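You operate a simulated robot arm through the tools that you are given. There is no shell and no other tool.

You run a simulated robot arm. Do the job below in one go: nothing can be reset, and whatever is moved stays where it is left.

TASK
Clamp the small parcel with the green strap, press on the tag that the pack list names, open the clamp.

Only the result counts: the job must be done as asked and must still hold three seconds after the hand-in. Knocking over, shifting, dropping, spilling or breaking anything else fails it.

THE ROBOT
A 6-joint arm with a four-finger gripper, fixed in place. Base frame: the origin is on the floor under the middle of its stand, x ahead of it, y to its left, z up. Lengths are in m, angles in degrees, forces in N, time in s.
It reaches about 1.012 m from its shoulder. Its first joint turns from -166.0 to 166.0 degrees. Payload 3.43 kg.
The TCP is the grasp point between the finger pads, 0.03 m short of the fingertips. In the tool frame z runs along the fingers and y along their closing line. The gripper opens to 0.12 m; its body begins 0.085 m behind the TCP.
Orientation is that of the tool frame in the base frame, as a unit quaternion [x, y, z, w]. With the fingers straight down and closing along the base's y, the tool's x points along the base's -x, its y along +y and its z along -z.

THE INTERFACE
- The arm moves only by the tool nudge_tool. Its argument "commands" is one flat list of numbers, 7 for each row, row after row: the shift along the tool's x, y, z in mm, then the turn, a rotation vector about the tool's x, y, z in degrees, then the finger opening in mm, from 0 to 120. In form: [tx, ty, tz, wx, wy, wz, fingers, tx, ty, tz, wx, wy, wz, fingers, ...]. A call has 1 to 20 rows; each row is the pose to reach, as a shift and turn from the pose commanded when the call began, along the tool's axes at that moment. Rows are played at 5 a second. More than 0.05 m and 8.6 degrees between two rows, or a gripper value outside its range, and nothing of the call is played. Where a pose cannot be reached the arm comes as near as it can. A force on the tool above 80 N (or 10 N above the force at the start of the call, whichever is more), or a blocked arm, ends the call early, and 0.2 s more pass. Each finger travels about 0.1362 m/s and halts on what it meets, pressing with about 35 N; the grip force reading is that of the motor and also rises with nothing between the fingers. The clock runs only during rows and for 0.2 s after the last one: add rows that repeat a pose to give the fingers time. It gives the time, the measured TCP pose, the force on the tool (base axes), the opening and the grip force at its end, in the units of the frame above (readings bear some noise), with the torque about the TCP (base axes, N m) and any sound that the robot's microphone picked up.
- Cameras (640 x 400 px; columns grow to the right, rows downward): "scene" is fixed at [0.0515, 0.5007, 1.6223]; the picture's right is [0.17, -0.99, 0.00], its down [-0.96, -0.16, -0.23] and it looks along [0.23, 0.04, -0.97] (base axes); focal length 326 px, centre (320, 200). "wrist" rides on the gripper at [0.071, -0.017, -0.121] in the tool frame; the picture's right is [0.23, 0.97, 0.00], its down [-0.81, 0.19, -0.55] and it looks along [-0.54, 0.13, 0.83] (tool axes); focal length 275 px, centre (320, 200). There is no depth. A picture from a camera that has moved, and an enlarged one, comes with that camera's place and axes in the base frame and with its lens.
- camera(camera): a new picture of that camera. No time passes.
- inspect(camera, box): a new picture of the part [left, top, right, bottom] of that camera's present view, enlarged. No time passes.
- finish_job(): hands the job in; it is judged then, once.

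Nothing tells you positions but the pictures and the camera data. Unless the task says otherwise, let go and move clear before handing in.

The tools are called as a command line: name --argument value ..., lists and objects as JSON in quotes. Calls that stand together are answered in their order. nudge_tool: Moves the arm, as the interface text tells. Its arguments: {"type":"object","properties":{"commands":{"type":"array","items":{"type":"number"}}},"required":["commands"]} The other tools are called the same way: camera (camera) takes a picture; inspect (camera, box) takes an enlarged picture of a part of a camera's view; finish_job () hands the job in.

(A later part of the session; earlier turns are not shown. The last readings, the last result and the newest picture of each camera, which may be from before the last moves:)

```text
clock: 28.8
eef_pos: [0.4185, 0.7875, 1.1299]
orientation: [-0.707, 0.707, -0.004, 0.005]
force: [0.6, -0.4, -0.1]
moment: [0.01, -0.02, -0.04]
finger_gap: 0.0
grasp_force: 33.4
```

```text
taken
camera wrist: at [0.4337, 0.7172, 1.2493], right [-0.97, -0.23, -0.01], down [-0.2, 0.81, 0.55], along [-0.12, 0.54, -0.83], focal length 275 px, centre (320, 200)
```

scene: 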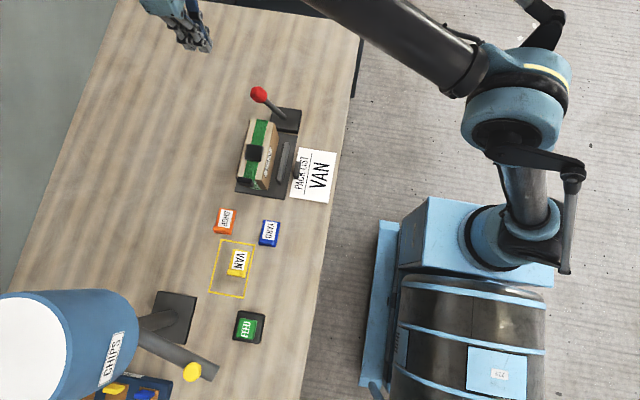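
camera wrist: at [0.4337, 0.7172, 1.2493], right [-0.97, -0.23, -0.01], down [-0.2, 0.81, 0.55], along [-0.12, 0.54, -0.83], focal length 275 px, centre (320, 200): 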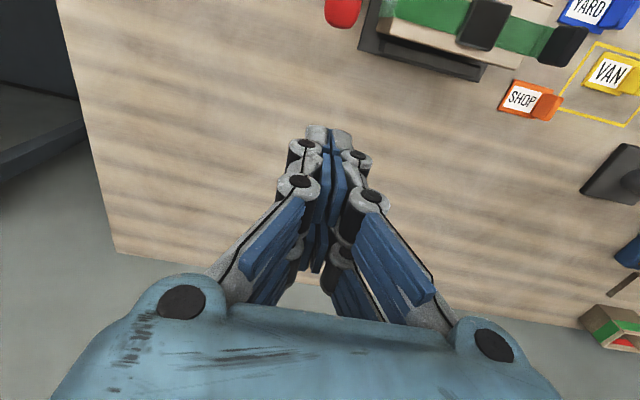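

Fingers closed, positioned behind the knob. Descending beside it on the far side, then I'll push the knob toward the robot.

nudge_tool --commands '[0, -3, 35, 0, 0, 0, 0, 0, -3, 70, 0, 0, 0, 0, 0, -3, 105, 0, 0, 0, 0, 0, -3, 140, 0, 0, 0, 0, 0, -3, 175, 0, 0, 0, 0, 0, -3, 175, 0, 0, 0, 0]'

camera --camera "wrist"

inspect --camera "scene" --box '[170, 20, 350, 210]'

```text
clock: 30.2
eef_pos: [0.4232, 0.7913, 0.9541]
orientation: [-0.707, 0.708, -0.004, 0.005]
force: [0.6, 0.6, 0.9]
moment: [-0.01, -0.01, -0.02]
finger_gap: 0.0
grasp_force: 33.6
```

```text
taken
camera wrist: at [0.438, 0.7198, 1.0742], right [-0.97, -0.23, -0.01], down [-0.2, 0.81, 0.55], along [-0.12, 0.54, -0.83], focal length 275 px, centre (320, 200)
```

wrist: 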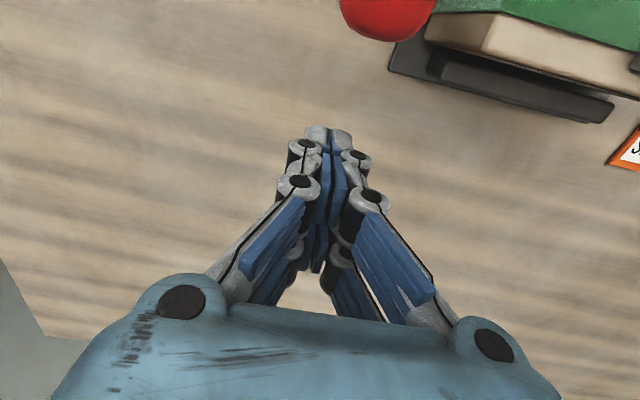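

```text
2.11 times, centred on (260, 115) of scene
camera zoom: at [0.0515, 0.5007, 1.6223], right [0.17, -0.99, 0.0], down [-0.96, -0.16, -0.23], along [0.23, 0.04, -0.97], focal length 687 px, centre (446, 379)
```

zoom: 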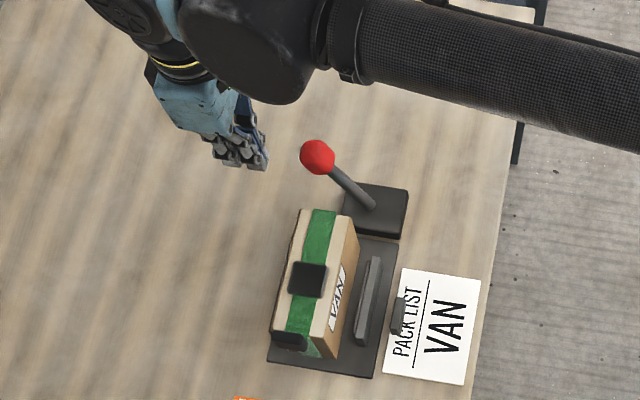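

Aligned with the knob in x. Pushing toward the robot slowly.

nudge_tool --commands '[10, 0, 0, 0, 0, 0, 0, 20, 0, 0, 0, 0, 0, 0, 30, 0, 0, 0, 0, 0, 0, 40, 0, 0, 0, 0, 0, 0, 48, 0, 0, 0, 0, 0, 0, 56, 0, 0, 0, 0, 0, 0, 64, 0, 0, 0, 0, 0, 0]'

inspect --camera "scene" --box '[170, 20, 350, 210]'

```text
clock: 31.8
eef_pos: [0.4235, 0.7244, 0.9524]
orientation: [-0.707, 0.707, -0.004, 0.005]
force: [-0.2, 1.1, -0.3]
moment: [-0.01, 0.01, -0.01]
finger_gap: 0.0
grasp_force: 33.7
```

```text
2.11 times, centred on (260, 115) of scene
camera zoom: at [0.0515, 0.5007, 1.6223], right [0.17, -0.99, 0.0], down [-0.96, -0.16, -0.23], along [0.23, 0.04, -0.97], focal length 687 px, centre (446, 379)
```

zoom: 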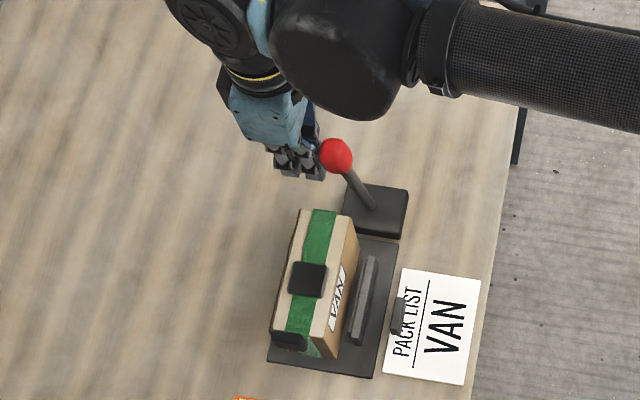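

The lever is swinging and the jaw is moving toward the parcel. Continuing the push.

nudge_tool --commands '[8, 0, 0, 0, 0, 0, 0, 16, 0, 0, 0, 0, 0, 0, 24, 0, 0, 0, 0, 0, 0, 32, 0, 0, 0, 0, 0, 0, 40, 0, 0, 0, 0, 0, 0]'

inspect --camera "scene" --box '[170, 20, 350, 210]'

```text
clock: 33.0
eef_pos: [0.424, 0.6849, 0.9532]
orientation: [-0.707, 0.707, -0.003, 0.005]
force: [-0.5, 0.6, 0.2]
moment: [0.02, 0.03, -0.01]
finger_gap: 0.0
grasp_force: 33.2
```

```text
2.11 times, centred on (260, 115) of scene
camera zoom: at [0.0515, 0.5007, 1.6223], right [0.17, -0.99, 0.0], down [-0.96, -0.16, -0.23], along [0.23, 0.04, -0.97], focal length 687 px, centre (446, 379)
```

zoom: 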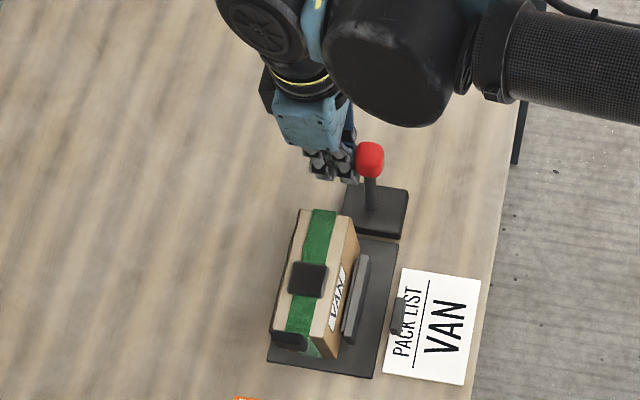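

Jaw is closing further. Continuing.

nudge_tool --commands '[8, 0, 0, 0, 0, 0, 0, 16, 0, 0, 0, 0, 0, 0, 24, 0, 0, 0, 0, 0, 0, 32, 0, 0, 0, 0, 0, 0]'

inspect --camera "scene" --box '[170, 20, 350, 210]'

```text
clock: 34.0
eef_pos: [0.4244, 0.6555, 0.9532]
orientation: [-0.707, 0.708, -0.003, 0.007]
force: [3.3, 32.1, 5.0]
moment: [0.74, -0.01, 0.04]
finger_gap: 0.0
grasp_force: 33.8
```

```text
2.11 times, centred on (260, 115) of scene
camera zoom: at [0.0515, 0.5007, 1.6223], right [0.17, -0.99, 0.0], down [-0.96, -0.16, -0.23], along [0.23, 0.04, -0.97], focal length 687 px, centre (446, 379)
```

zoom: 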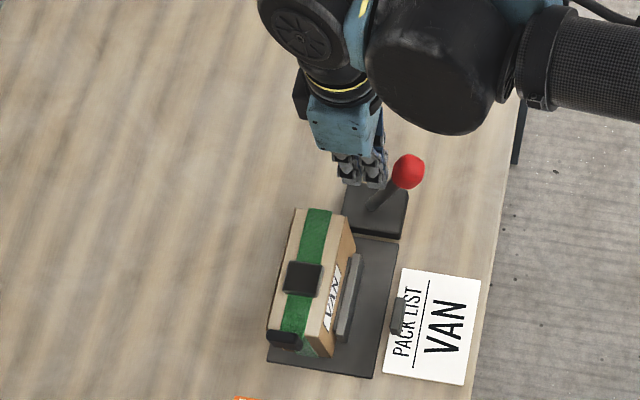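

The jaw has reached the parcel and force is rising (32 N). I'll press a little further in small steps to reach the lever's locked position.

nudge_tool --commands '[3, 0, 0, 0, 0, 0, 0, 6, 0, 0, 0, 0, 0, 0, 9, 0, 0, 0, 0, 0, 0, 12, 0, 0, 0, 0, 0, 0]'

inspect --camera "scene" --box '[170, 20, 350, 210]'

```text
clock: 34.6
eef_pos: [0.4115, 0.6519, 0.9591]
orientation: [0.708, -0.706, 0.004, -0.012]
force: [-6.6, 9.9, 12.4]
moment: [-0.02, 0.12, -0.08]
finger_gap: 0.0
grasp_force: 33.5
stopped in row 2: the force on the tool passed its limit at 85 N (the readings are from after the stop); the commanded pose is now the measured one
```

```text
2.11 times, centred on (260, 115) of scene
camera zoom: at [0.0515, 0.5007, 1.6223], right [0.17, -0.99, 0.0], down [-0.96, -0.16, -0.23], along [0.23, 0.04, -0.97], focal length 687 px, centre (446, 379)
```

zoom: 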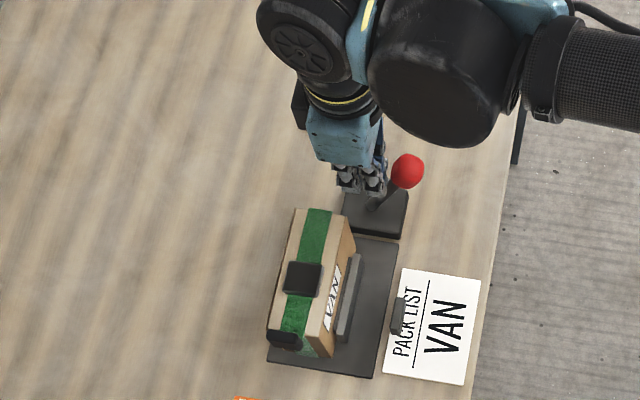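

The lever has hit its end stop (knob now at about (0.421, 0.606)). I'll back off from the knob and rise, then check that the lever and jaw stay.

nudge_tool --commands '[-10, -6, 0, 0, 0, 0, 0, -20, -12, -5, 0, 0, 0, 0, -25, -12, -40, 0, 0, 0, 0, -25, -12, -80, 0, 0, 0, 0, -25, -12, -120, 0, 0, 0, 0, -25, -12, -160, 0, 0, 0, 0, -25, -12, -160, 0, 0, 0, 0]'

inspect --camera "scene" --box '[210, 70, 350, 210]'

camera --camera "wrist"

```text
clock: 36.2
eef_pos: [0.4195, 0.6793, 1.1187]
orientation: [-0.707, 0.707, -0.005, 0.012]
force: [0.2, 0.0, 0.1]
moment: [0.0, 0.02, -0.02]
finger_gap: 0.0
grasp_force: 33.6
```

```text
2.86 times, centred on (280, 140) of scene
camera zoom: at [0.0515, 0.5007, 1.6223], right [0.17, -0.99, 0.0], down [-0.96, -0.16, -0.23], along [0.23, 0.04, -0.97], focal length 932 px, centre (434, 371)
```

zoom: 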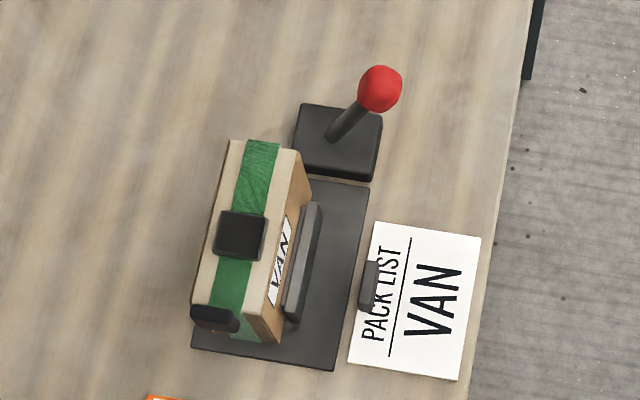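

```text
taken
camera wrist: at [0.4334, 0.6065, 1.2392], right [-0.97, -0.23, -0.03], down [-0.21, 0.81, 0.56], along [-0.11, 0.55, -0.83], focal length 275 px, centre (320, 200)
```

wrist: 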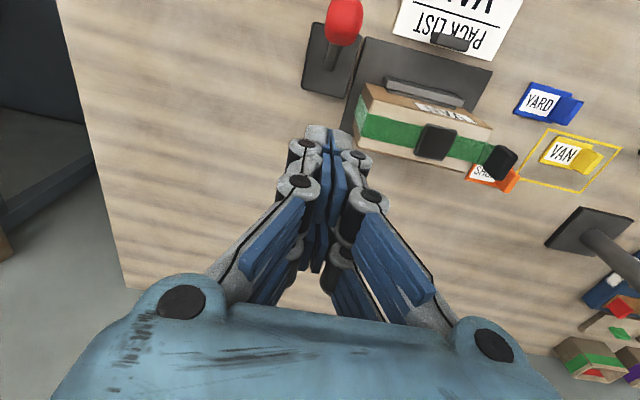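

Clamp is closed and the lever stays over. The pad's top centre is now about (0.292, 0.691, 0.953). Next I'll go above the VAN tag, opening the fingers, and measure the fin precisely.

nudge_tool --commands '[0, 39, 0, -0.2, 0.1, 0, 0, 0, 78, 0, -0.4, 0.2, 0, 0, 0, 117, 0, -0.6, 0.3, 0, 0, 0, 156, 0, -0.8, 0.4, 0, 0, 0, 195, 0, -1.0, 0.5, 0, 20, 0, 234, 0, -1.2, 0.5, 0, 40, 0, 273, 0, -1.2, 0.5, 0, 60, 0, 312, 0, -1.2, 0.5, 0, 70, 0, 351, 0, -1.2, 0.5, 0, 70, -5, 389, 0, -1.2, 0.5, 0, 70, -5, 389, 0, -1.2, 0.5, 0, 70]'

camera --camera "wrist"

camera --camera "scene"

```text
clock: 38.6
eef_pos: [0.0299, 0.6788, 1.1075]
orientation: [0.707, -0.707, 0.0, -0.003]
force: [0.2, 0.1, -0.5]
moment: [0.01, 0.03, 0.02]
finger_gap: 0.0701
grasp_force: 0.1
```

```text
taken
camera wrist: at [0.0453, 0.6084, 1.2277], right [-0.97, -0.23, 0.0], down [-0.19, 0.81, 0.55], along [-0.12, 0.54, -0.83], focal length 275 px, centre (320, 200)
```

wrist: 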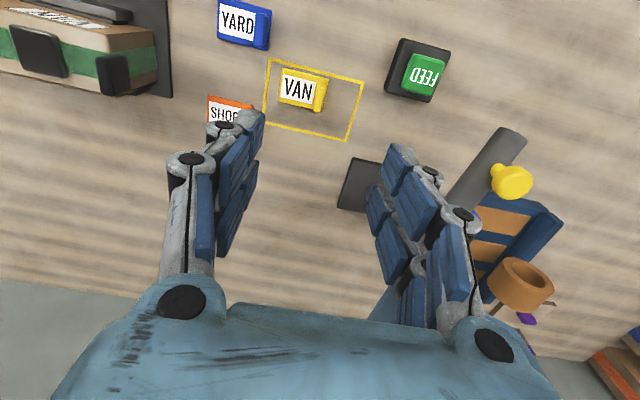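

```text
taken
```

scene: 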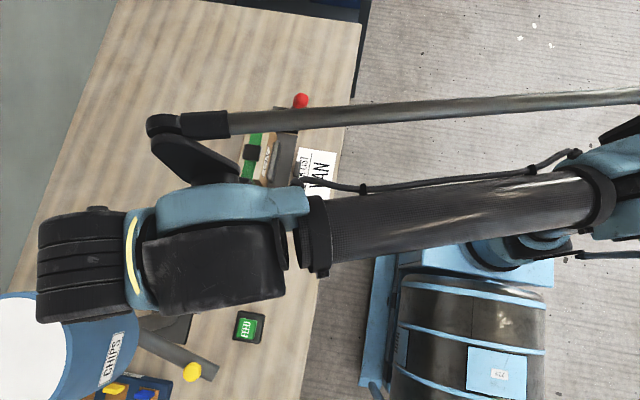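

Clear of the hopper. Enlarging the VAN tag for a precise fin position.

inspect --camera "wrist" --box '[255, 45, 375, 150]'

```text
3.81 times, centred on (315, 98) of wrist
camera zoom: at [0.0453, 0.6084, 1.2277], right [-0.97, -0.23, 0.0], down [-0.19, 0.81, 0.55], along [-0.12, 0.54, -0.83], focal length 1049 px, centre (339, 590)
```

zoom: 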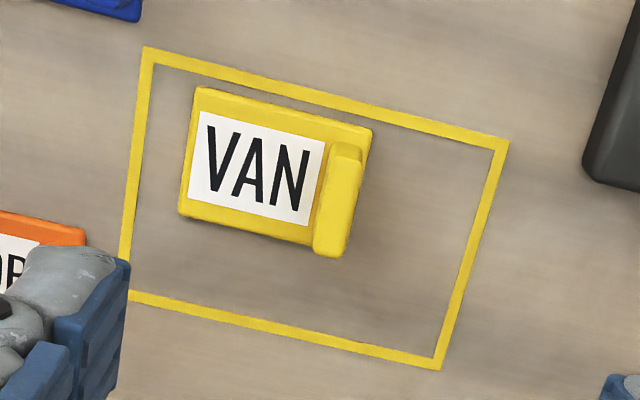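

Fin centre measured at about (0.0276, 0.692), top z ≈ 0.882; plate centre (0.050, 0.693). Descending to just above first.

nudge_tool --commands '[-13, 2, 40, 0, 0, 0, 60, -13, 2, 80, 0, 0, 0, 60, -13, 2, 120, 0, 0, 0, 60, -13, 2, 160, 0, 0, 0, 60, -13, 2, 160, 0, 0, 0, 60]'

camera --camera "wrist"

camera --camera "scene"

```text
clock: 39.8
eef_pos: [0.0269, 0.6908, 0.9513]
orientation: [0.708, -0.707, 0.002, -0.002]
force: [0.0, -0.2, -0.7]
moment: [-0.02, 0.01, 0.01]
finger_gap: 0.0599
grasp_force: 0.0
```

```text
taken
camera wrist: at [0.0433, 0.6207, 1.0721], right [-0.97, -0.23, 0.0], down [-0.19, 0.81, 0.55], along [-0.12, 0.54, -0.83], focal length 275 px, centre (320, 200)
```

wrist: 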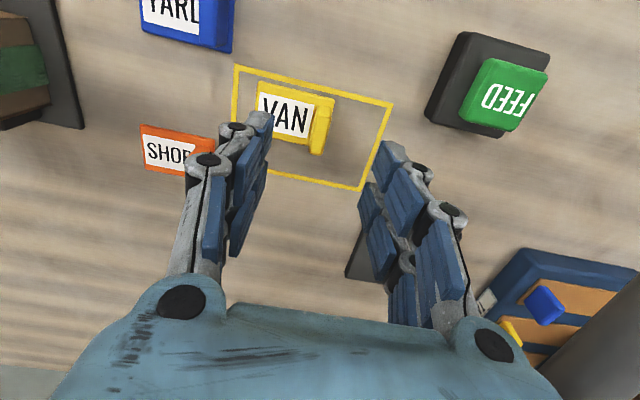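

```text
taken
```

scene: 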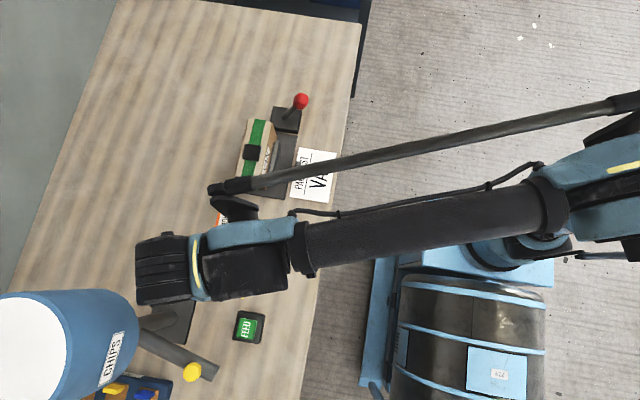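

Fin is centred between the fingers. Descending to grip height and then closing gently.

nudge_tool --commands '[0, 0, 20, 0, 0, 0, 60, 0, 0, 40, 0, 0, 0, 60, 0, 0, 56, 0, 0, 0, 60, 0, 0, 56, 0, 0, 0, 60]'

camera --camera "wrist"

```text
clock: 40.8
eef_pos: [0.0306, 0.6919, 0.893]
orientation: [-0.707, 0.708, 0.0, 0.002]
force: [-0.7, -0.1, -0.1]
moment: [-0.01, 0.0, -0.01]
finger_gap: 0.06
grasp_force: 0.0
```

```text
taken
camera wrist: at [0.0474, 0.6198, 1.0131], right [-0.97, -0.23, 0.0], down [-0.19, 0.81, 0.55], along [-0.12, 0.54, -0.83], focal length 275 px, centre (320, 200)
```

wrist: 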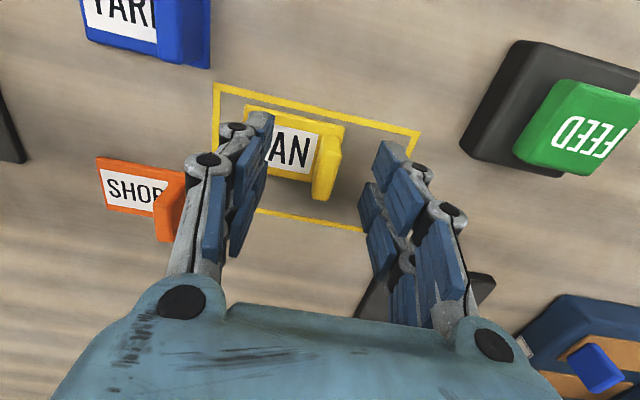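

Fin is well between the pads. Closing on it.

nudge_tool --commands '[0, 2, 0, 0, 0, 0, 40, 0, 2, 0, 0, 0, 0, 20, 0, 2, 0, 0, 0, 0, 8, 0, 2, 0, 0, 0, 0, 0, 0, 2, 0, 0, 0, 0, 0, 0, 2, 0, 0, 0, 0, 0]'

camera --camera "wrist"

```text
clock: 42.2
eef_pos: [0.0294, 0.6921, 0.8937]
orientation: [0.707, -0.707, 0.001, -0.002]
force: [-1.0, -0.3, -0.2]
moment: [0.02, 0.0, 0.01]
finger_gap: 0.0101
grasp_force: 35.3
```

```text
taken
camera wrist: at [0.045, 0.6209, 1.014], right [-0.97, -0.23, 0.0], down [-0.19, 0.81, 0.55], along [-0.12, 0.54, -0.83], focal length 275 px, centre (320, 200)
```

wrist: 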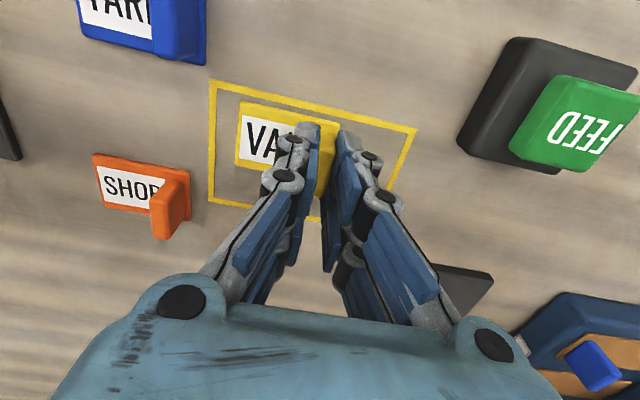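

Gripped (gap 10.1 mm matches the fin). Lifting straight up and checking the tag hangs level.

nudge_tool --commands '[0, 0, -10, 0, 0, 0, 0, 0, 0, -25, 0, 0, 0, 0, 0, 0, -60, 0, 0, 0, 0, 0, 0, -100, 0, 0, 0, 0, 0, 0, -140, 0, 0, 0, 0, 0, 0, -180, 0, 0, 0, 0, 0, 0, -200, 0, 0, 0, 0, 0, 0, -200, 0, 0, 0, 0]'

camera --camera "wrist"

camera --camera "scene"

```text
clock: 44.0
eef_pos: [0.0292, 0.6916, 1.0921]
orientation: [-0.707, 0.707, 0.0, 0.003]
force: [0.9, -0.6, 0.2]
moment: [0.0, -0.03, 0.04]
finger_gap: 0.01
grasp_force: 34.6
```

```text
taken
camera wrist: at [0.0456, 0.6218, 1.2117], right [-0.97, -0.23, 0.0], down [-0.19, 0.81, 0.55], along [-0.12, 0.54, -0.83], focal length 275 px, centre (320, 200)
```

wrist: 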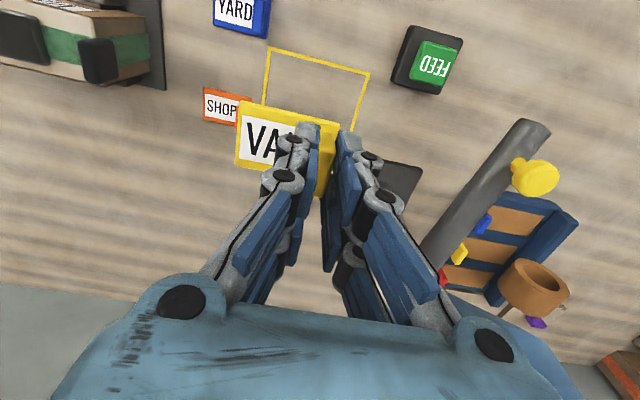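

```text
taken
```

scene: 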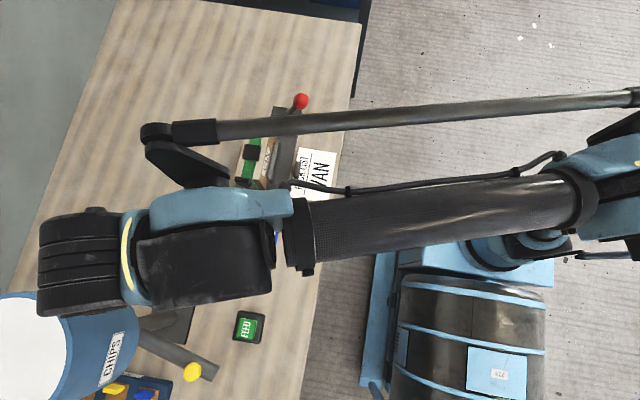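

Tag held level. Carrying it over the parcel, staying high above the end fin.

nudge_tool --commands '[0, -40, 0, 0, 0, 0, 0, 0, -80, 0, 0, 0, 0, 0, 0, -120, 0, 0, 0, 0, 0, 0, -160, 0, 0, 0, 0, 0, 0, -200, 0, 0, 0, 0, 0, 1, -240, 10, 0, 0, 0, 0, 1, -240, 20, 0, 0, 0, 0, 1, -240, 20, 0, 0, 0, 0]'

camera --camera "wrist"

inspect --camera "scene" --box '[190, 80, 350, 220]'

```text
clock: 45.8
eef_pos: [0.2687, 0.6947, 1.0721]
orientation: [0.707, -0.707, 0.0, -0.002]
force: [0.1, -0.1, -0.4]
moment: [0.0, -0.02, 0.0]
finger_gap: 0.0098
grasp_force: 35.2
```

```text
taken
camera wrist: at [0.2839, 0.6236, 1.1925], right [-0.97, -0.23, 0.0], down [-0.19, 0.81, 0.55], along [-0.12, 0.54, -0.83], focal length 275 px, centre (320, 200)
```

wrist: 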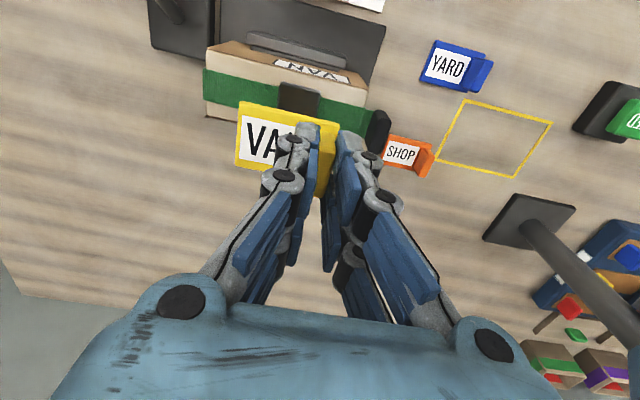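

```text
2.86 times, centred on (270, 150) of scene
camera zoom: at [0.0515, 0.5007, 1.6223], right [0.17, -0.99, 0.0], down [-0.96, -0.16, -0.23], along [0.23, 0.04, -0.97], focal length 932 px, centre (463, 343)
```

zoom: 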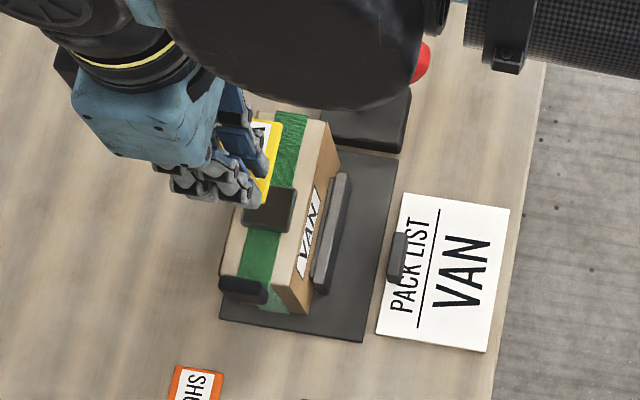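

Enlarging the wrist view to compare tag plate and pad positions.

inspect --camera "wrist" --box '[190, 30, 410, 180]'

```text
2.67 times, centred on (300, 105) of wrist
camera zoom: at [0.2839, 0.6236, 1.1925], right [-0.97, -0.23, 0.0], down [-0.19, 0.81, 0.55], along [-0.12, 0.54, -0.83], focal length 734 px, centre (373, 453)
```

zoom: 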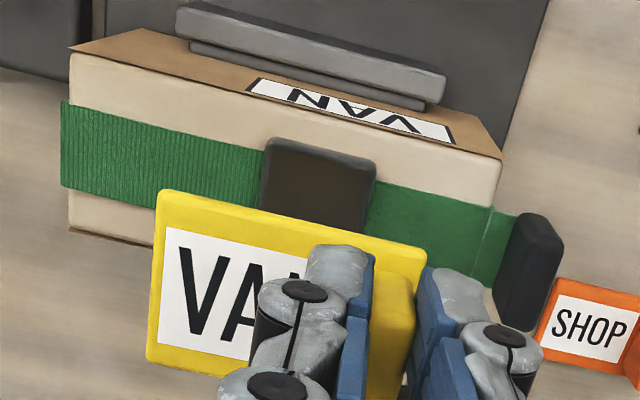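

The tag plate's centre and the pad's centre agree within 1–2 mm in both axes. Descending to just above the pad.

nudge_tool --commands '[1, 0, 20, 0, 0, 0, 0, 1, 0, 40, 0, 0, 0, 0, 1, 0, 55, 0, 0, 0, 0, 1, 0, 63, 0, 0, 0, 0, 1, 0, 63, 0, 0, 0, 0]'

inspect --camera "wrist" --box '[190, 30, 410, 180]'

inspect --camera "scene" --box '[190, 80, 350, 220]'

```text
clock: 47.0
eef_pos: [0.2697, 0.6908, 1.0118]
orientation: [0.707, -0.707, 0.001, -0.002]
force: [-0.1, 0.0, 0.6]
moment: [0.02, 0.02, -0.03]
finger_gap: 0.0102
grasp_force: 35.1
```

```text
2.67 times, centred on (300, 105) of wrist
camera zoom: at [0.2869, 0.6206, 1.1323], right [-0.97, -0.23, 0.0], down [-0.19, 0.81, 0.55], along [-0.12, 0.54, -0.83], focal length 734 px, centre (373, 453)
```

zoom: 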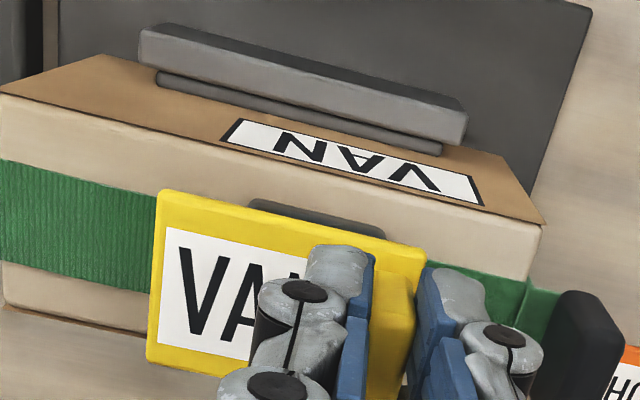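

```text
2.86 times, centred on (270, 150) of scene
camera zoom: at [0.0515, 0.5007, 1.6223], right [0.17, -0.99, 0.0], down [-0.96, -0.16, -0.23], along [0.23, 0.04, -0.97], focal length 932 px, centre (463, 343)
```

zoom: 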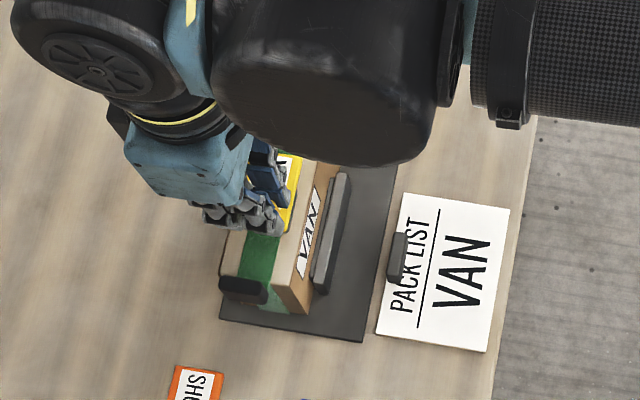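

Small correction (≈2 mm) then lowering onto the pad.

nudge_tool --commands '[-2, 1.5, 4, 0, 0, 0, 0, -2, 1.5, 8, 0, 0, 0, 0, -2, 1.5, 12, 0, 0, 0, 0, -2, 1.5, 14, 0, 0, 0, 0, -2, 1.5, 15, 0, 0, 0, 0]'

nudge_tool --commands '[0, 0, 1, 0, 0, 0, 0, 0, 0, 2, 0, 0, 0, 0]'

inspect --camera "wrist" --box '[190, 30, 410, 180]'

```text
clock: 48.2
eef_pos: [0.267, 0.694, 0.996]
orientation: [-0.706, 0.708, -0.001, 0.003]
force: [0.1, -1.0, 0.4]
moment: [0.0, 0.02, -0.01]
finger_gap: 0.01
grasp_force: 34.9
```

```text
clock: 48.8
eef_pos: [0.2671, 0.6942, 0.994]
orientation: [0.707, -0.707, 0.001, -0.003]
force: [0.1, -0.1, -0.3]
moment: [0.0, -0.01, 0.02]
finger_gap: 0.0098
grasp_force: 35.4
```

```text
2.67 times, centred on (300, 105) of wrist
camera zoom: at [0.2833, 0.6225, 1.1146], right [-0.97, -0.23, 0.0], down [-0.19, 0.81, 0.55], along [-0.12, 0.54, -0.83], focal length 734 px, centre (373, 453)
```

zoom: 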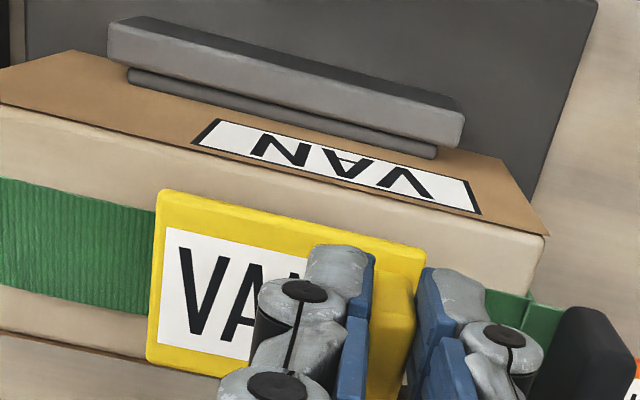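

No contact yet. Continuing down in 1 mm steps.

nudge_tool --commands '[0, 0, 1, 0, 0, 0, 0, 0, 0, 2, 0, 0, 0, 0, 0, 0, 3, 0, 0, 0, 0]'

nudge_tool --commands '[0, 0, 1, 0, 0, 0, 0, 0, 0, 2, 0, 0, 0, 0]'

```text
clock: 49.6
eef_pos: [0.2689, 0.6935, 0.9931]
orientation: [0.707, -0.707, 0.001, -0.002]
force: [-8.2, -0.3, 27.4]
moment: [-0.04, 0.1, -0.01]
finger_gap: 0.0098
grasp_force: 35.4
```

```text
clock: 50.2
eef_pos: [0.2679, 0.6938, 0.9897]
orientation: [0.707, -0.707, 0.001, -0.002]
force: [2.5, -2.1, 34.4]
moment: [-0.09, -0.24, -0.01]
finger_gap: 0.01
grasp_force: 35.2
```

In contact on the pad with about 34 N downward. Looking at how it sits.

inspect --camera "wrist" --box '[190, 30, 410, 180]'

inspect --camera "scene" --box '[210, 80, 350, 210]'

```text
2.67 times, centred on (300, 105) of wrist
camera zoom: at [0.2834, 0.6224, 1.11], right [-0.97, -0.23, 0.0], down [-0.19, 0.81, 0.55], along [-0.12, 0.54, -0.83], focal length 734 px, centre (373, 453)
```

zoom: 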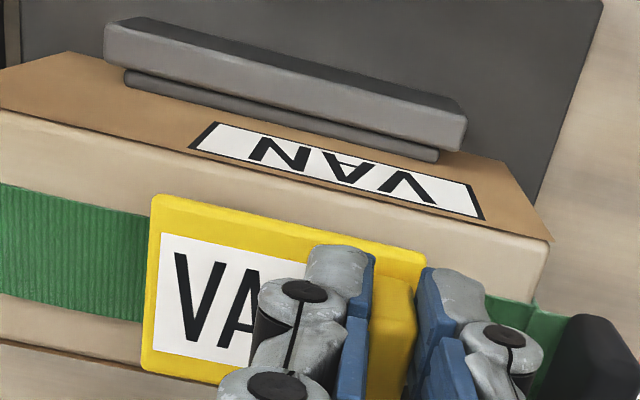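

```text
3.08 times, centred on (280, 145) of scene
camera zoom: at [0.0515, 0.5007, 1.6223], right [0.17, -0.99, 0.0], down [-0.96, -0.16, -0.23], along [0.23, 0.04, -0.97], focal length 1004 px, centre (443, 369)
```

zoom: 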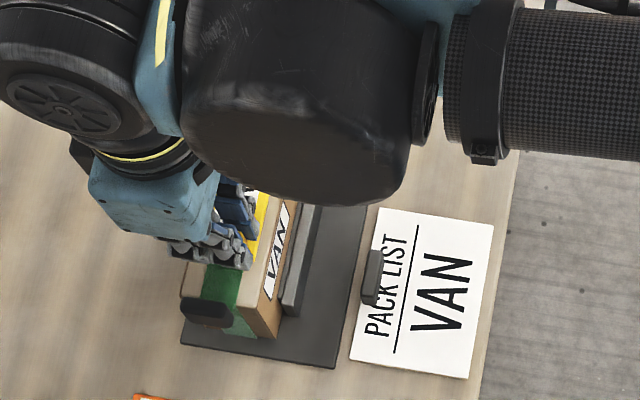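

The tag sits on the pad. I'll ease off the load, open the fingers just slightly (to stay clear of the end fin), and lift away so I can press on the plate's centre directly.

nudge_tool --commands '[0, 0, -1.5, 0, 0, 0, 0, 0, 0, -2, 0, 0, 0, 0]'

nudge_tool --commands '[0, 0, 0, 0, 0, 0, 12, 0, 0, 0, 0, 0, 0, 16, 0, 0, 0, 0, 0, 0, 20, 0, 0, 0, 0, 0, 0, 26, 0, 0, 0, 0, 0, 0, 26]'

inspect --camera "wrist" --box '[190, 30, 410, 180]'

```text
clock: 50.8
eef_pos: [0.2672, 0.694, 0.9912]
orientation: [-0.707, 0.708, -0.001, 0.002]
force: [-0.1, 0.4, -0.8]
moment: [0.0, -0.04, -0.03]
finger_gap: 0.01
grasp_force: 35.3
```

```text
clock: 52.0
eef_pos: [0.2668, 0.6932, 0.9921]
orientation: [-0.707, 0.707, -0.001, 0.002]
force: [0.4, 0.2, 0.5]
moment: [0.01, 0.02, -0.01]
finger_gap: 0.0258
grasp_force: 0.1
```

```text
2.67 times, centred on (300, 105) of wrist
camera zoom: at [0.283, 0.6228, 1.1115], right [-0.97, -0.23, 0.0], down [-0.19, 0.81, 0.55], along [-0.12, 0.54, -0.83], focal length 734 px, centre (373, 453)
```

zoom: 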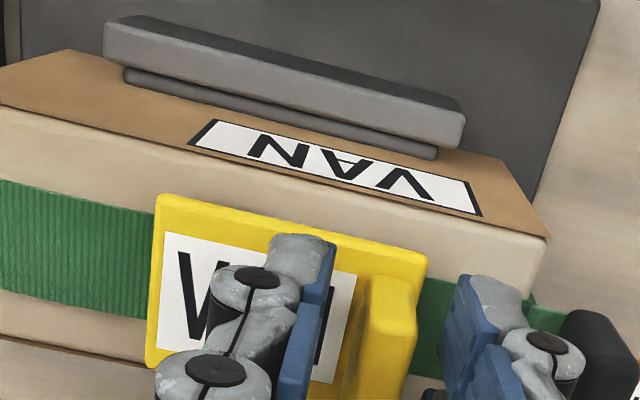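

Released cleanly. Lifting straight up and checking the tag's seat.

nudge_tool --commands '[0, 0, -10, 0, 0, 0, 26, 0, 0, -25, 0, 0, 0, 26, 0, 0, -45, 0, 0, 0, 26, 0, 0, -70, 0, 0, 0, 26, 0, 0, -90, 0, 0, 0, 20, 0, 0, -90, 0, 0, 0, 0, 0, 0, -90, 0, 0, 0, 0]'

camera --camera "wrist"

inspect --camera "scene" --box '[210, 80, 350, 210]'

```text
clock: 53.6
eef_pos: [0.2663, 0.6955, 1.0808]
orientation: [0.707, -0.707, 0.0, -0.002]
force: [-0.5, 0.0, -1.0]
moment: [0.01, 0.01, 0.0]
finger_gap: 0.0
grasp_force: 33.7
```

```text
taken
camera wrist: at [0.2818, 0.6243, 1.2008], right [-0.97, -0.23, 0.0], down [-0.19, 0.81, 0.55], along [-0.12, 0.54, -0.83], focal length 275 px, centre (320, 200)
```

wrist: 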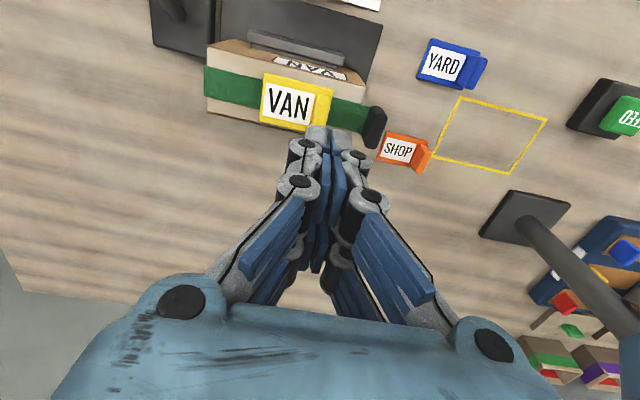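

```text
3.08 times, centred on (280, 145) of scene
camera zoom: at [0.0515, 0.5007, 1.6223], right [0.17, -0.99, 0.0], down [-0.96, -0.16, -0.23], along [0.23, 0.04, -0.97], focal length 1004 px, centre (443, 369)
```

zoom: 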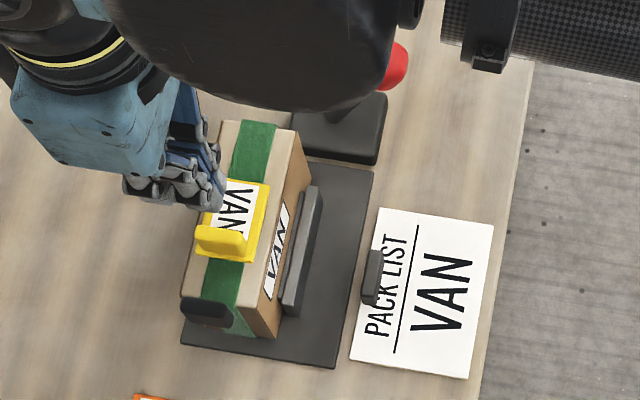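

The tag is sitting on the pad. Enlarging to check its position and level.

inspect --camera "wrist" --box '[195, 30, 395, 165]'

inspect --camera "scene" --box '[250, 120, 310, 190]'

```text
2.96 times, centred on (295, 98) of wrist
camera zoom: at [0.2818, 0.6243, 1.2008], right [-0.97, -0.23, 0.0], down [-0.19, 0.81, 0.55], along [-0.12, 0.54, -0.83], focal length 816 px, centre (394, 504)
```

zoom: 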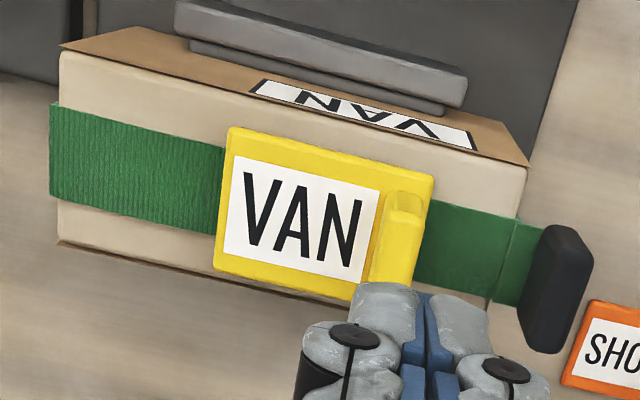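

```text
5.71 times, centred on (280, 155) of scene
camera zoom: at [0.0515, 0.5007, 1.6223], right [0.17, -0.99, 0.0], down [-0.96, -0.16, -0.23], along [0.23, 0.04, -0.97], focal length 1864 px, centre (549, 457)
```

zoom: 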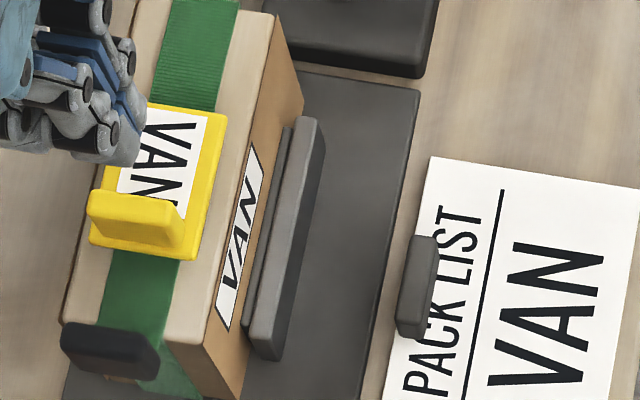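

The plate is flat and centred on the pad (plate centre ≈ (0.2885, 0.692)). Now I'll move the closed fingertips above the label area and press down.

nudge_tool --commands '[2, -16, 0, 0, 0, 0, 0, 4, -31, 0, 0, 0, 0, 0, 4, -31, 30, 0, 0, 0, 0, 4, -31, 60, 0, 0, 0, 0, 4, -31, 60, 0, 0, 0, 0]'

camera --camera "wrist"

inspect --camera "wrist" --box '[250, 60, 400, 200]'

```text
clock: 54.8
eef_pos: [0.2991, 0.6904, 1.0206]
orientation: [-0.706, 0.708, 0.0, 0.002]
force: [-1.6, -0.6, -0.4]
moment: [-0.01, 0.0, 0.0]
finger_gap: 0.0
grasp_force: 33.3
```

```text
taken
camera wrist: at [0.315, 0.6193, 1.1404], right [-0.97, -0.23, 0.0], down [-0.19, 0.81, 0.55], along [-0.12, 0.54, -0.83], focal length 275 px, centre (320, 200)
```

wrist: 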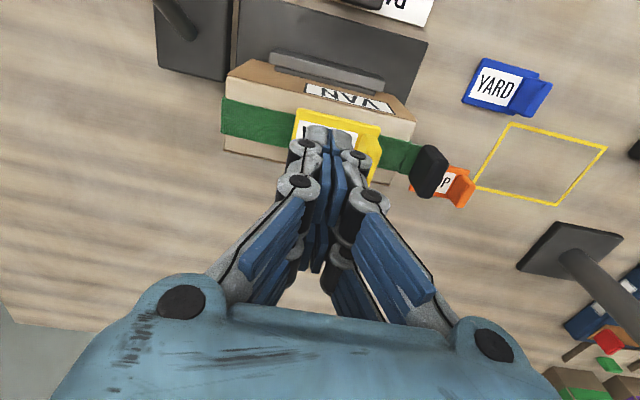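

```text
2.86 times, centred on (325, 130) of wrist
camera zoom: at [0.315, 0.6193, 1.1404], right [-0.97, -0.23, 0.0], down [-0.19, 0.81, 0.55], along [-0.12, 0.54, -0.83], focal length 786 px, centre (306, 400)
```

zoom: 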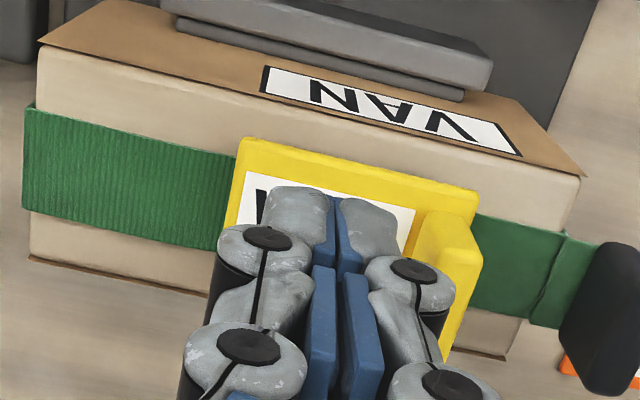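

Aligned over the label with clearance to the fin. Lowering to contact.

nudge_tool --commands '[0, 0, 10, 0, 0, 0, 0, 0, 0, 18, 0, 0, 0, 0, 0, 0, 24, 0, 0, 0, 0, 0, 0, 27, 0, 0, 0, 0]'

nudge_tool --commands '[0, 0, 1, 0, 0, 0, 0, 0, 0, 2, 0, 0, 0, 0, 0, 0, 3, 0, 0, 0, 0]'

inspect --camera "wrist" --box '[250, 60, 400, 200]'

```text
clock: 55.8
eef_pos: [0.2999, 0.6903, 0.9943]
orientation: [-0.707, 0.707, -0.001, 0.002]
force: [-1.2, 0.4, -0.1]
moment: [0.02, -0.01, 0.01]
finger_gap: 0.0
grasp_force: 33.2
```

```text
clock: 56.6
eef_pos: [0.2987, 0.6887, 0.9921]
orientation: [0.708, -0.707, 0.001, -0.002]
force: [-0.3, 0.7, -0.4]
moment: [-0.01, 0.0, -0.02]
finger_gap: 0.0001
grasp_force: 32.9
```

```text
2.86 times, centred on (325, 130) of wrist
camera zoom: at [0.3146, 0.6183, 1.1116], right [-0.97, -0.23, 0.0], down [-0.19, 0.81, 0.55], along [-0.12, 0.54, -0.83], focal length 786 px, centre (306, 400)
```

zoom: 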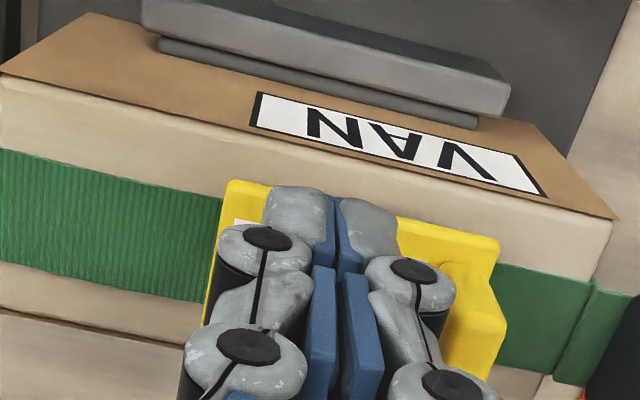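

Not in contact yet; continuing in 1 mm steps.

nudge_tool --commands '[-2, 0, 1, 0, 0, 0, 0, -2, 0, 2, 0, 0, 0, 0, -2, 0, 3, 0, 0, 0, 0]'

nudge_tool --commands '[0, 0, 1, 0, 0, 0, 0, 0, 0, 2, 0, 0, 0, 0]'

```text
clock: 57.4
eef_pos: [0.2976, 0.691, 0.99]
orientation: [0.707, -0.707, 0.001, -0.002]
force: [0.6, -0.5, -0.2]
moment: [0.0, 0.01, -0.03]
finger_gap: 0.0001
grasp_force: 33.5
```

```text
clock: 58.0
eef_pos: [0.2975, 0.692, 0.9863]
orientation: [-0.707, 0.707, -0.001, 0.001]
force: [-0.7, 0.1, -0.3]
moment: [0.0, -0.03, -0.04]
finger_gap: 0.0002
grasp_force: 33.7
```

nudge_tool --commands '[0, 0, 1, 0, 0, 0, 0, 0, 0, 2, 0, 0, 0, 0, 0, 0, 3, 0, 0, 0, 0]'

```text
clock: 58.8
eef_pos: [0.2982, 0.6919, 0.984]
orientation: [-0.707, 0.707, -0.001, 0.003]
force: [-0.1, 0.4, -0.3]
moment: [0.0, 0.02, -0.01]
finger_gap: 0.0003
grasp_force: 33.2
```

nudge_tool --commands '[0, 0, 1, 0, 0, 0, 0, 0, 0, 2, 0, 0, 0, 0]'

inspect --camera "wrist" --box '[250, 60, 400, 200]'

```text
clock: 59.4
eef_pos: [0.2989, 0.6926, 0.9812]
orientation: [0.707, -0.707, 0.0, -0.002]
force: [-0.6, -0.7, 0.2]
moment: [0.02, 0.01, 0.03]
finger_gap: 0.0002
grasp_force: 33.1
```

```text
2.86 times, centred on (325, 130) of wrist
camera zoom: at [0.3142, 0.6213, 1.1019], right [-0.97, -0.23, 0.0], down [-0.19, 0.81, 0.55], along [-0.12, 0.54, -0.83], focal length 786 px, centre (306, 400)
```

zoom: 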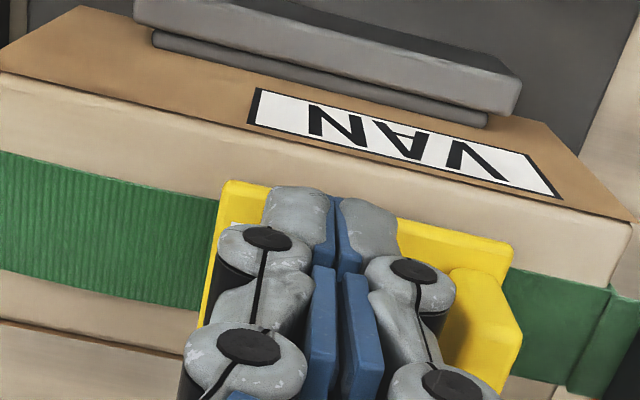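

Still free (my table-height estimate is a few mm high). Continuing in small steps.

nudge_tool --commands '[0, 0, 1, 0, 0, 0, 0, 0, 0, 2, 0, 0, 0, 0]'

nudge_tool --commands '[0, 0, 1, 0, 0, 0, 0, 0, 0, 2, 0, 0, 0, 0]'

```text
clock: 60.0
eef_pos: [0.2982, 0.6915, 0.9807]
orientation: [0.707, -0.707, 0.001, -0.002]
force: [1.7, 2.8, 21.4]
moment: [0.07, -0.06, -0.03]
finger_gap: 0.0061
grasp_force: 33.8
```

```text
clock: 60.6
eef_pos: [0.2965, 0.6916, 0.9809]
orientation: [-0.707, 0.707, 0.0, 0.003]
force: [3.3, 9.6, 46.5]
moment: [0.24, -0.05, -0.05]
finger_gap: 0.0061
grasp_force: 33.4
```

Contact: 46 N pressing down. I'll press a touch more and hold.

nudge_tool --commands '[0, 0, 0.5, 0, 0, 0, 0, 0, 0, 1, 0, 0, 0, 0, 0, 0, 1, 0, 0, 0, 0, 0, 0, 1, 0, 0, 0, 0]'

inspect --camera "wrist" --box '[250, 60, 400, 200]'

inspect --camera "scene" --box '[210, 80, 350, 210]'

```text
clock: 61.3
eef_pos: [0.2862, 0.6925, 0.9829]
orientation: [0.707, -0.707, 0.005, -0.006]
force: [2.0, -0.4, -1.0]
moment: [0.05, 0.19, 0.02]
finger_gap: 0.0
grasp_force: 33.7
stopped in row 3: the force on the tool passed its limit at 82 N (the readings are from after the stop); the commanded pose is now the measured one
```

```text
2.86 times, centred on (325, 130) of wrist
camera zoom: at [0.3008, 0.6212, 1.1022], right [-0.97, -0.23, -0.02], down [-0.2, 0.81, 0.55], along [-0.11, 0.54, -0.83], focal length 786 px, centre (306, 400)
```

zoom: 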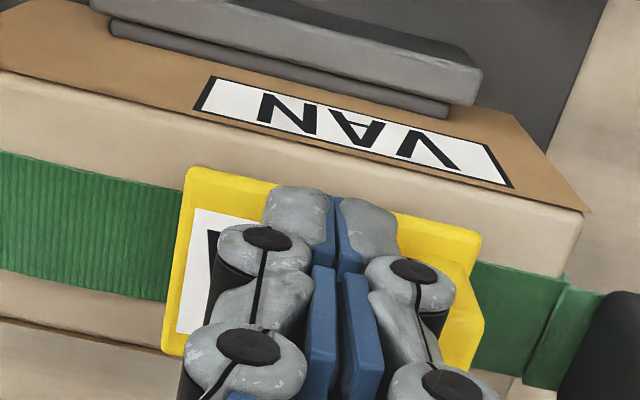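

```text
3.08 times, centred on (280, 145) of scene
camera zoom: at [0.0515, 0.5007, 1.6223], right [0.17, -0.99, 0.0], down [-0.96, -0.16, -0.23], along [0.23, 0.04, -0.97], focal length 1004 px, centre (443, 369)
```

zoom: 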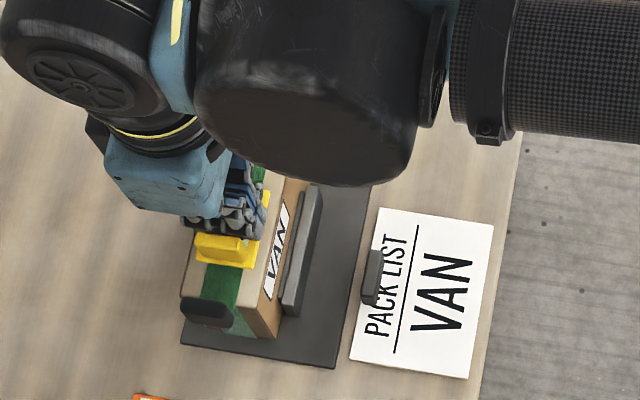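

The press peaked at 82 N and the tool slid slightly in -x. Lifting to see whether the tag moved.

nudge_tool --commands '[0, 0, -5, 0, 0, 0, 0, 0, 0, -20, 0, 0, 0, 0, 0, 0, -50, 0, 0, 0, 0, 0, 0, -90, 0, 0, 0, 0, 0, 0, -100, 0, 0, 0, 0, 0, 0, -100, 0, 0, 0, 0]'

inspect --camera "wrist" --box '[195, 30, 395, 165]'

inspect --camera "scene" --box '[210, 80, 350, 210]'

```text
clock: 62.7
eef_pos: [0.2842, 0.6898, 1.081]
orientation: [0.708, -0.707, 0.005, -0.005]
force: [-0.6, -0.4, -0.4]
moment: [0.0, 0.01, 0.01]
finger_gap: 0.0
grasp_force: 33.1
```

```text
2.96 times, centred on (295, 98) of wrist
camera zoom: at [0.2987, 0.619, 1.2021], right [-0.97, -0.23, -0.02], down [-0.2, 0.81, 0.55], along [-0.11, 0.54, -0.83], focal length 816 px, centre (394, 504)
```

zoom: 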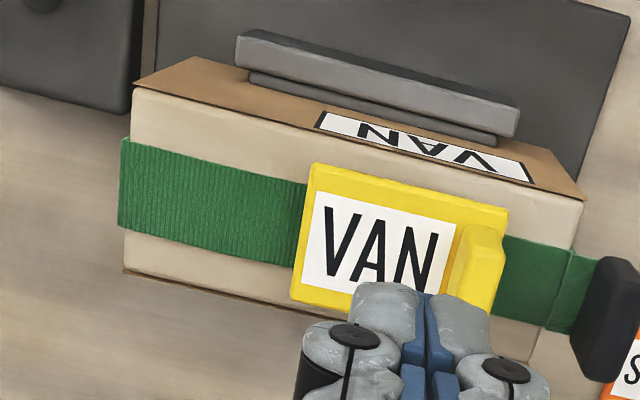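

```text
3.08 times, centred on (280, 145) of scene
camera zoom: at [0.0515, 0.5007, 1.6223], right [0.17, -0.99, 0.0], down [-0.96, -0.16, -0.23], along [0.23, 0.04, -0.97], focal length 1004 px, centre (443, 369)
```

zoom: 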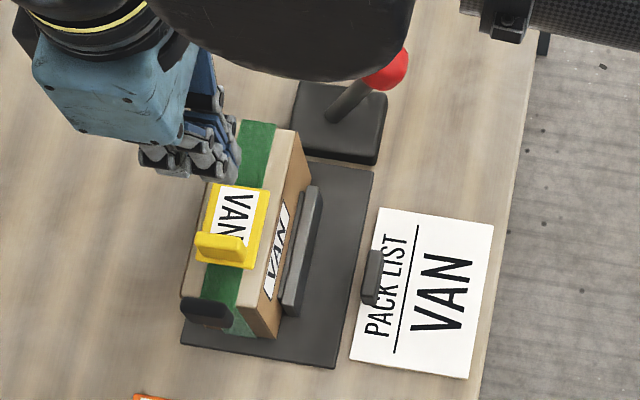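

The tag slid about 4 mm in -x during that press and no click was heard, so it may not be fixed yet. I'll re-grip the fin gently to re-centre it and feel whether it is attached.

nudge_tool --commands '[-2, 10, 0, -0.4, 0, 0, 22, -2, 19, 20, -0.8, 0, 0, 22, -2, 19, 40, -0.8, 0, 0, 22, -2, 19, 55, -0.8, 0, 0, 22, -2, 19, 55, -0.8, 0, 0, 22]'

inspect --camera "wrist" --box '[220, 50, 420, 200]'

```text
clock: 63.9
eef_pos: [0.2672, 0.6944, 1.0272]
orientation: [0.708, -0.706, 0.0, -0.001]
force: [0.4, 0.7, 0.3]
moment: [0.01, 0.0, -0.01]
finger_gap: 0.022
grasp_force: 0.0
```

```text
2.67 times, centred on (320, 125) of wrist
camera zoom: at [0.2831, 0.6238, 1.1477], right [-0.97, -0.23, 0.0], down [-0.19, 0.81, 0.55], along [-0.13, 0.54, -0.83], focal length 734 px, centre (320, 400)
```

zoom: 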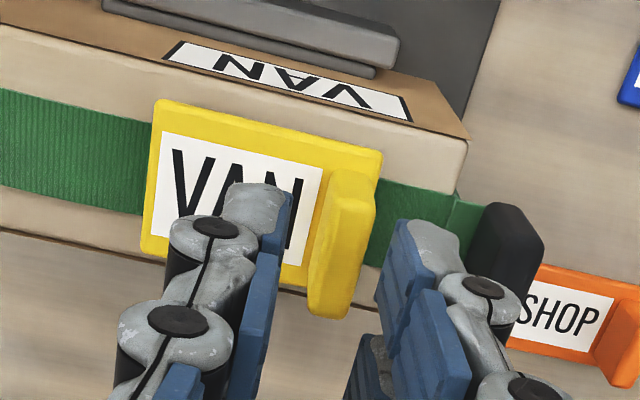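

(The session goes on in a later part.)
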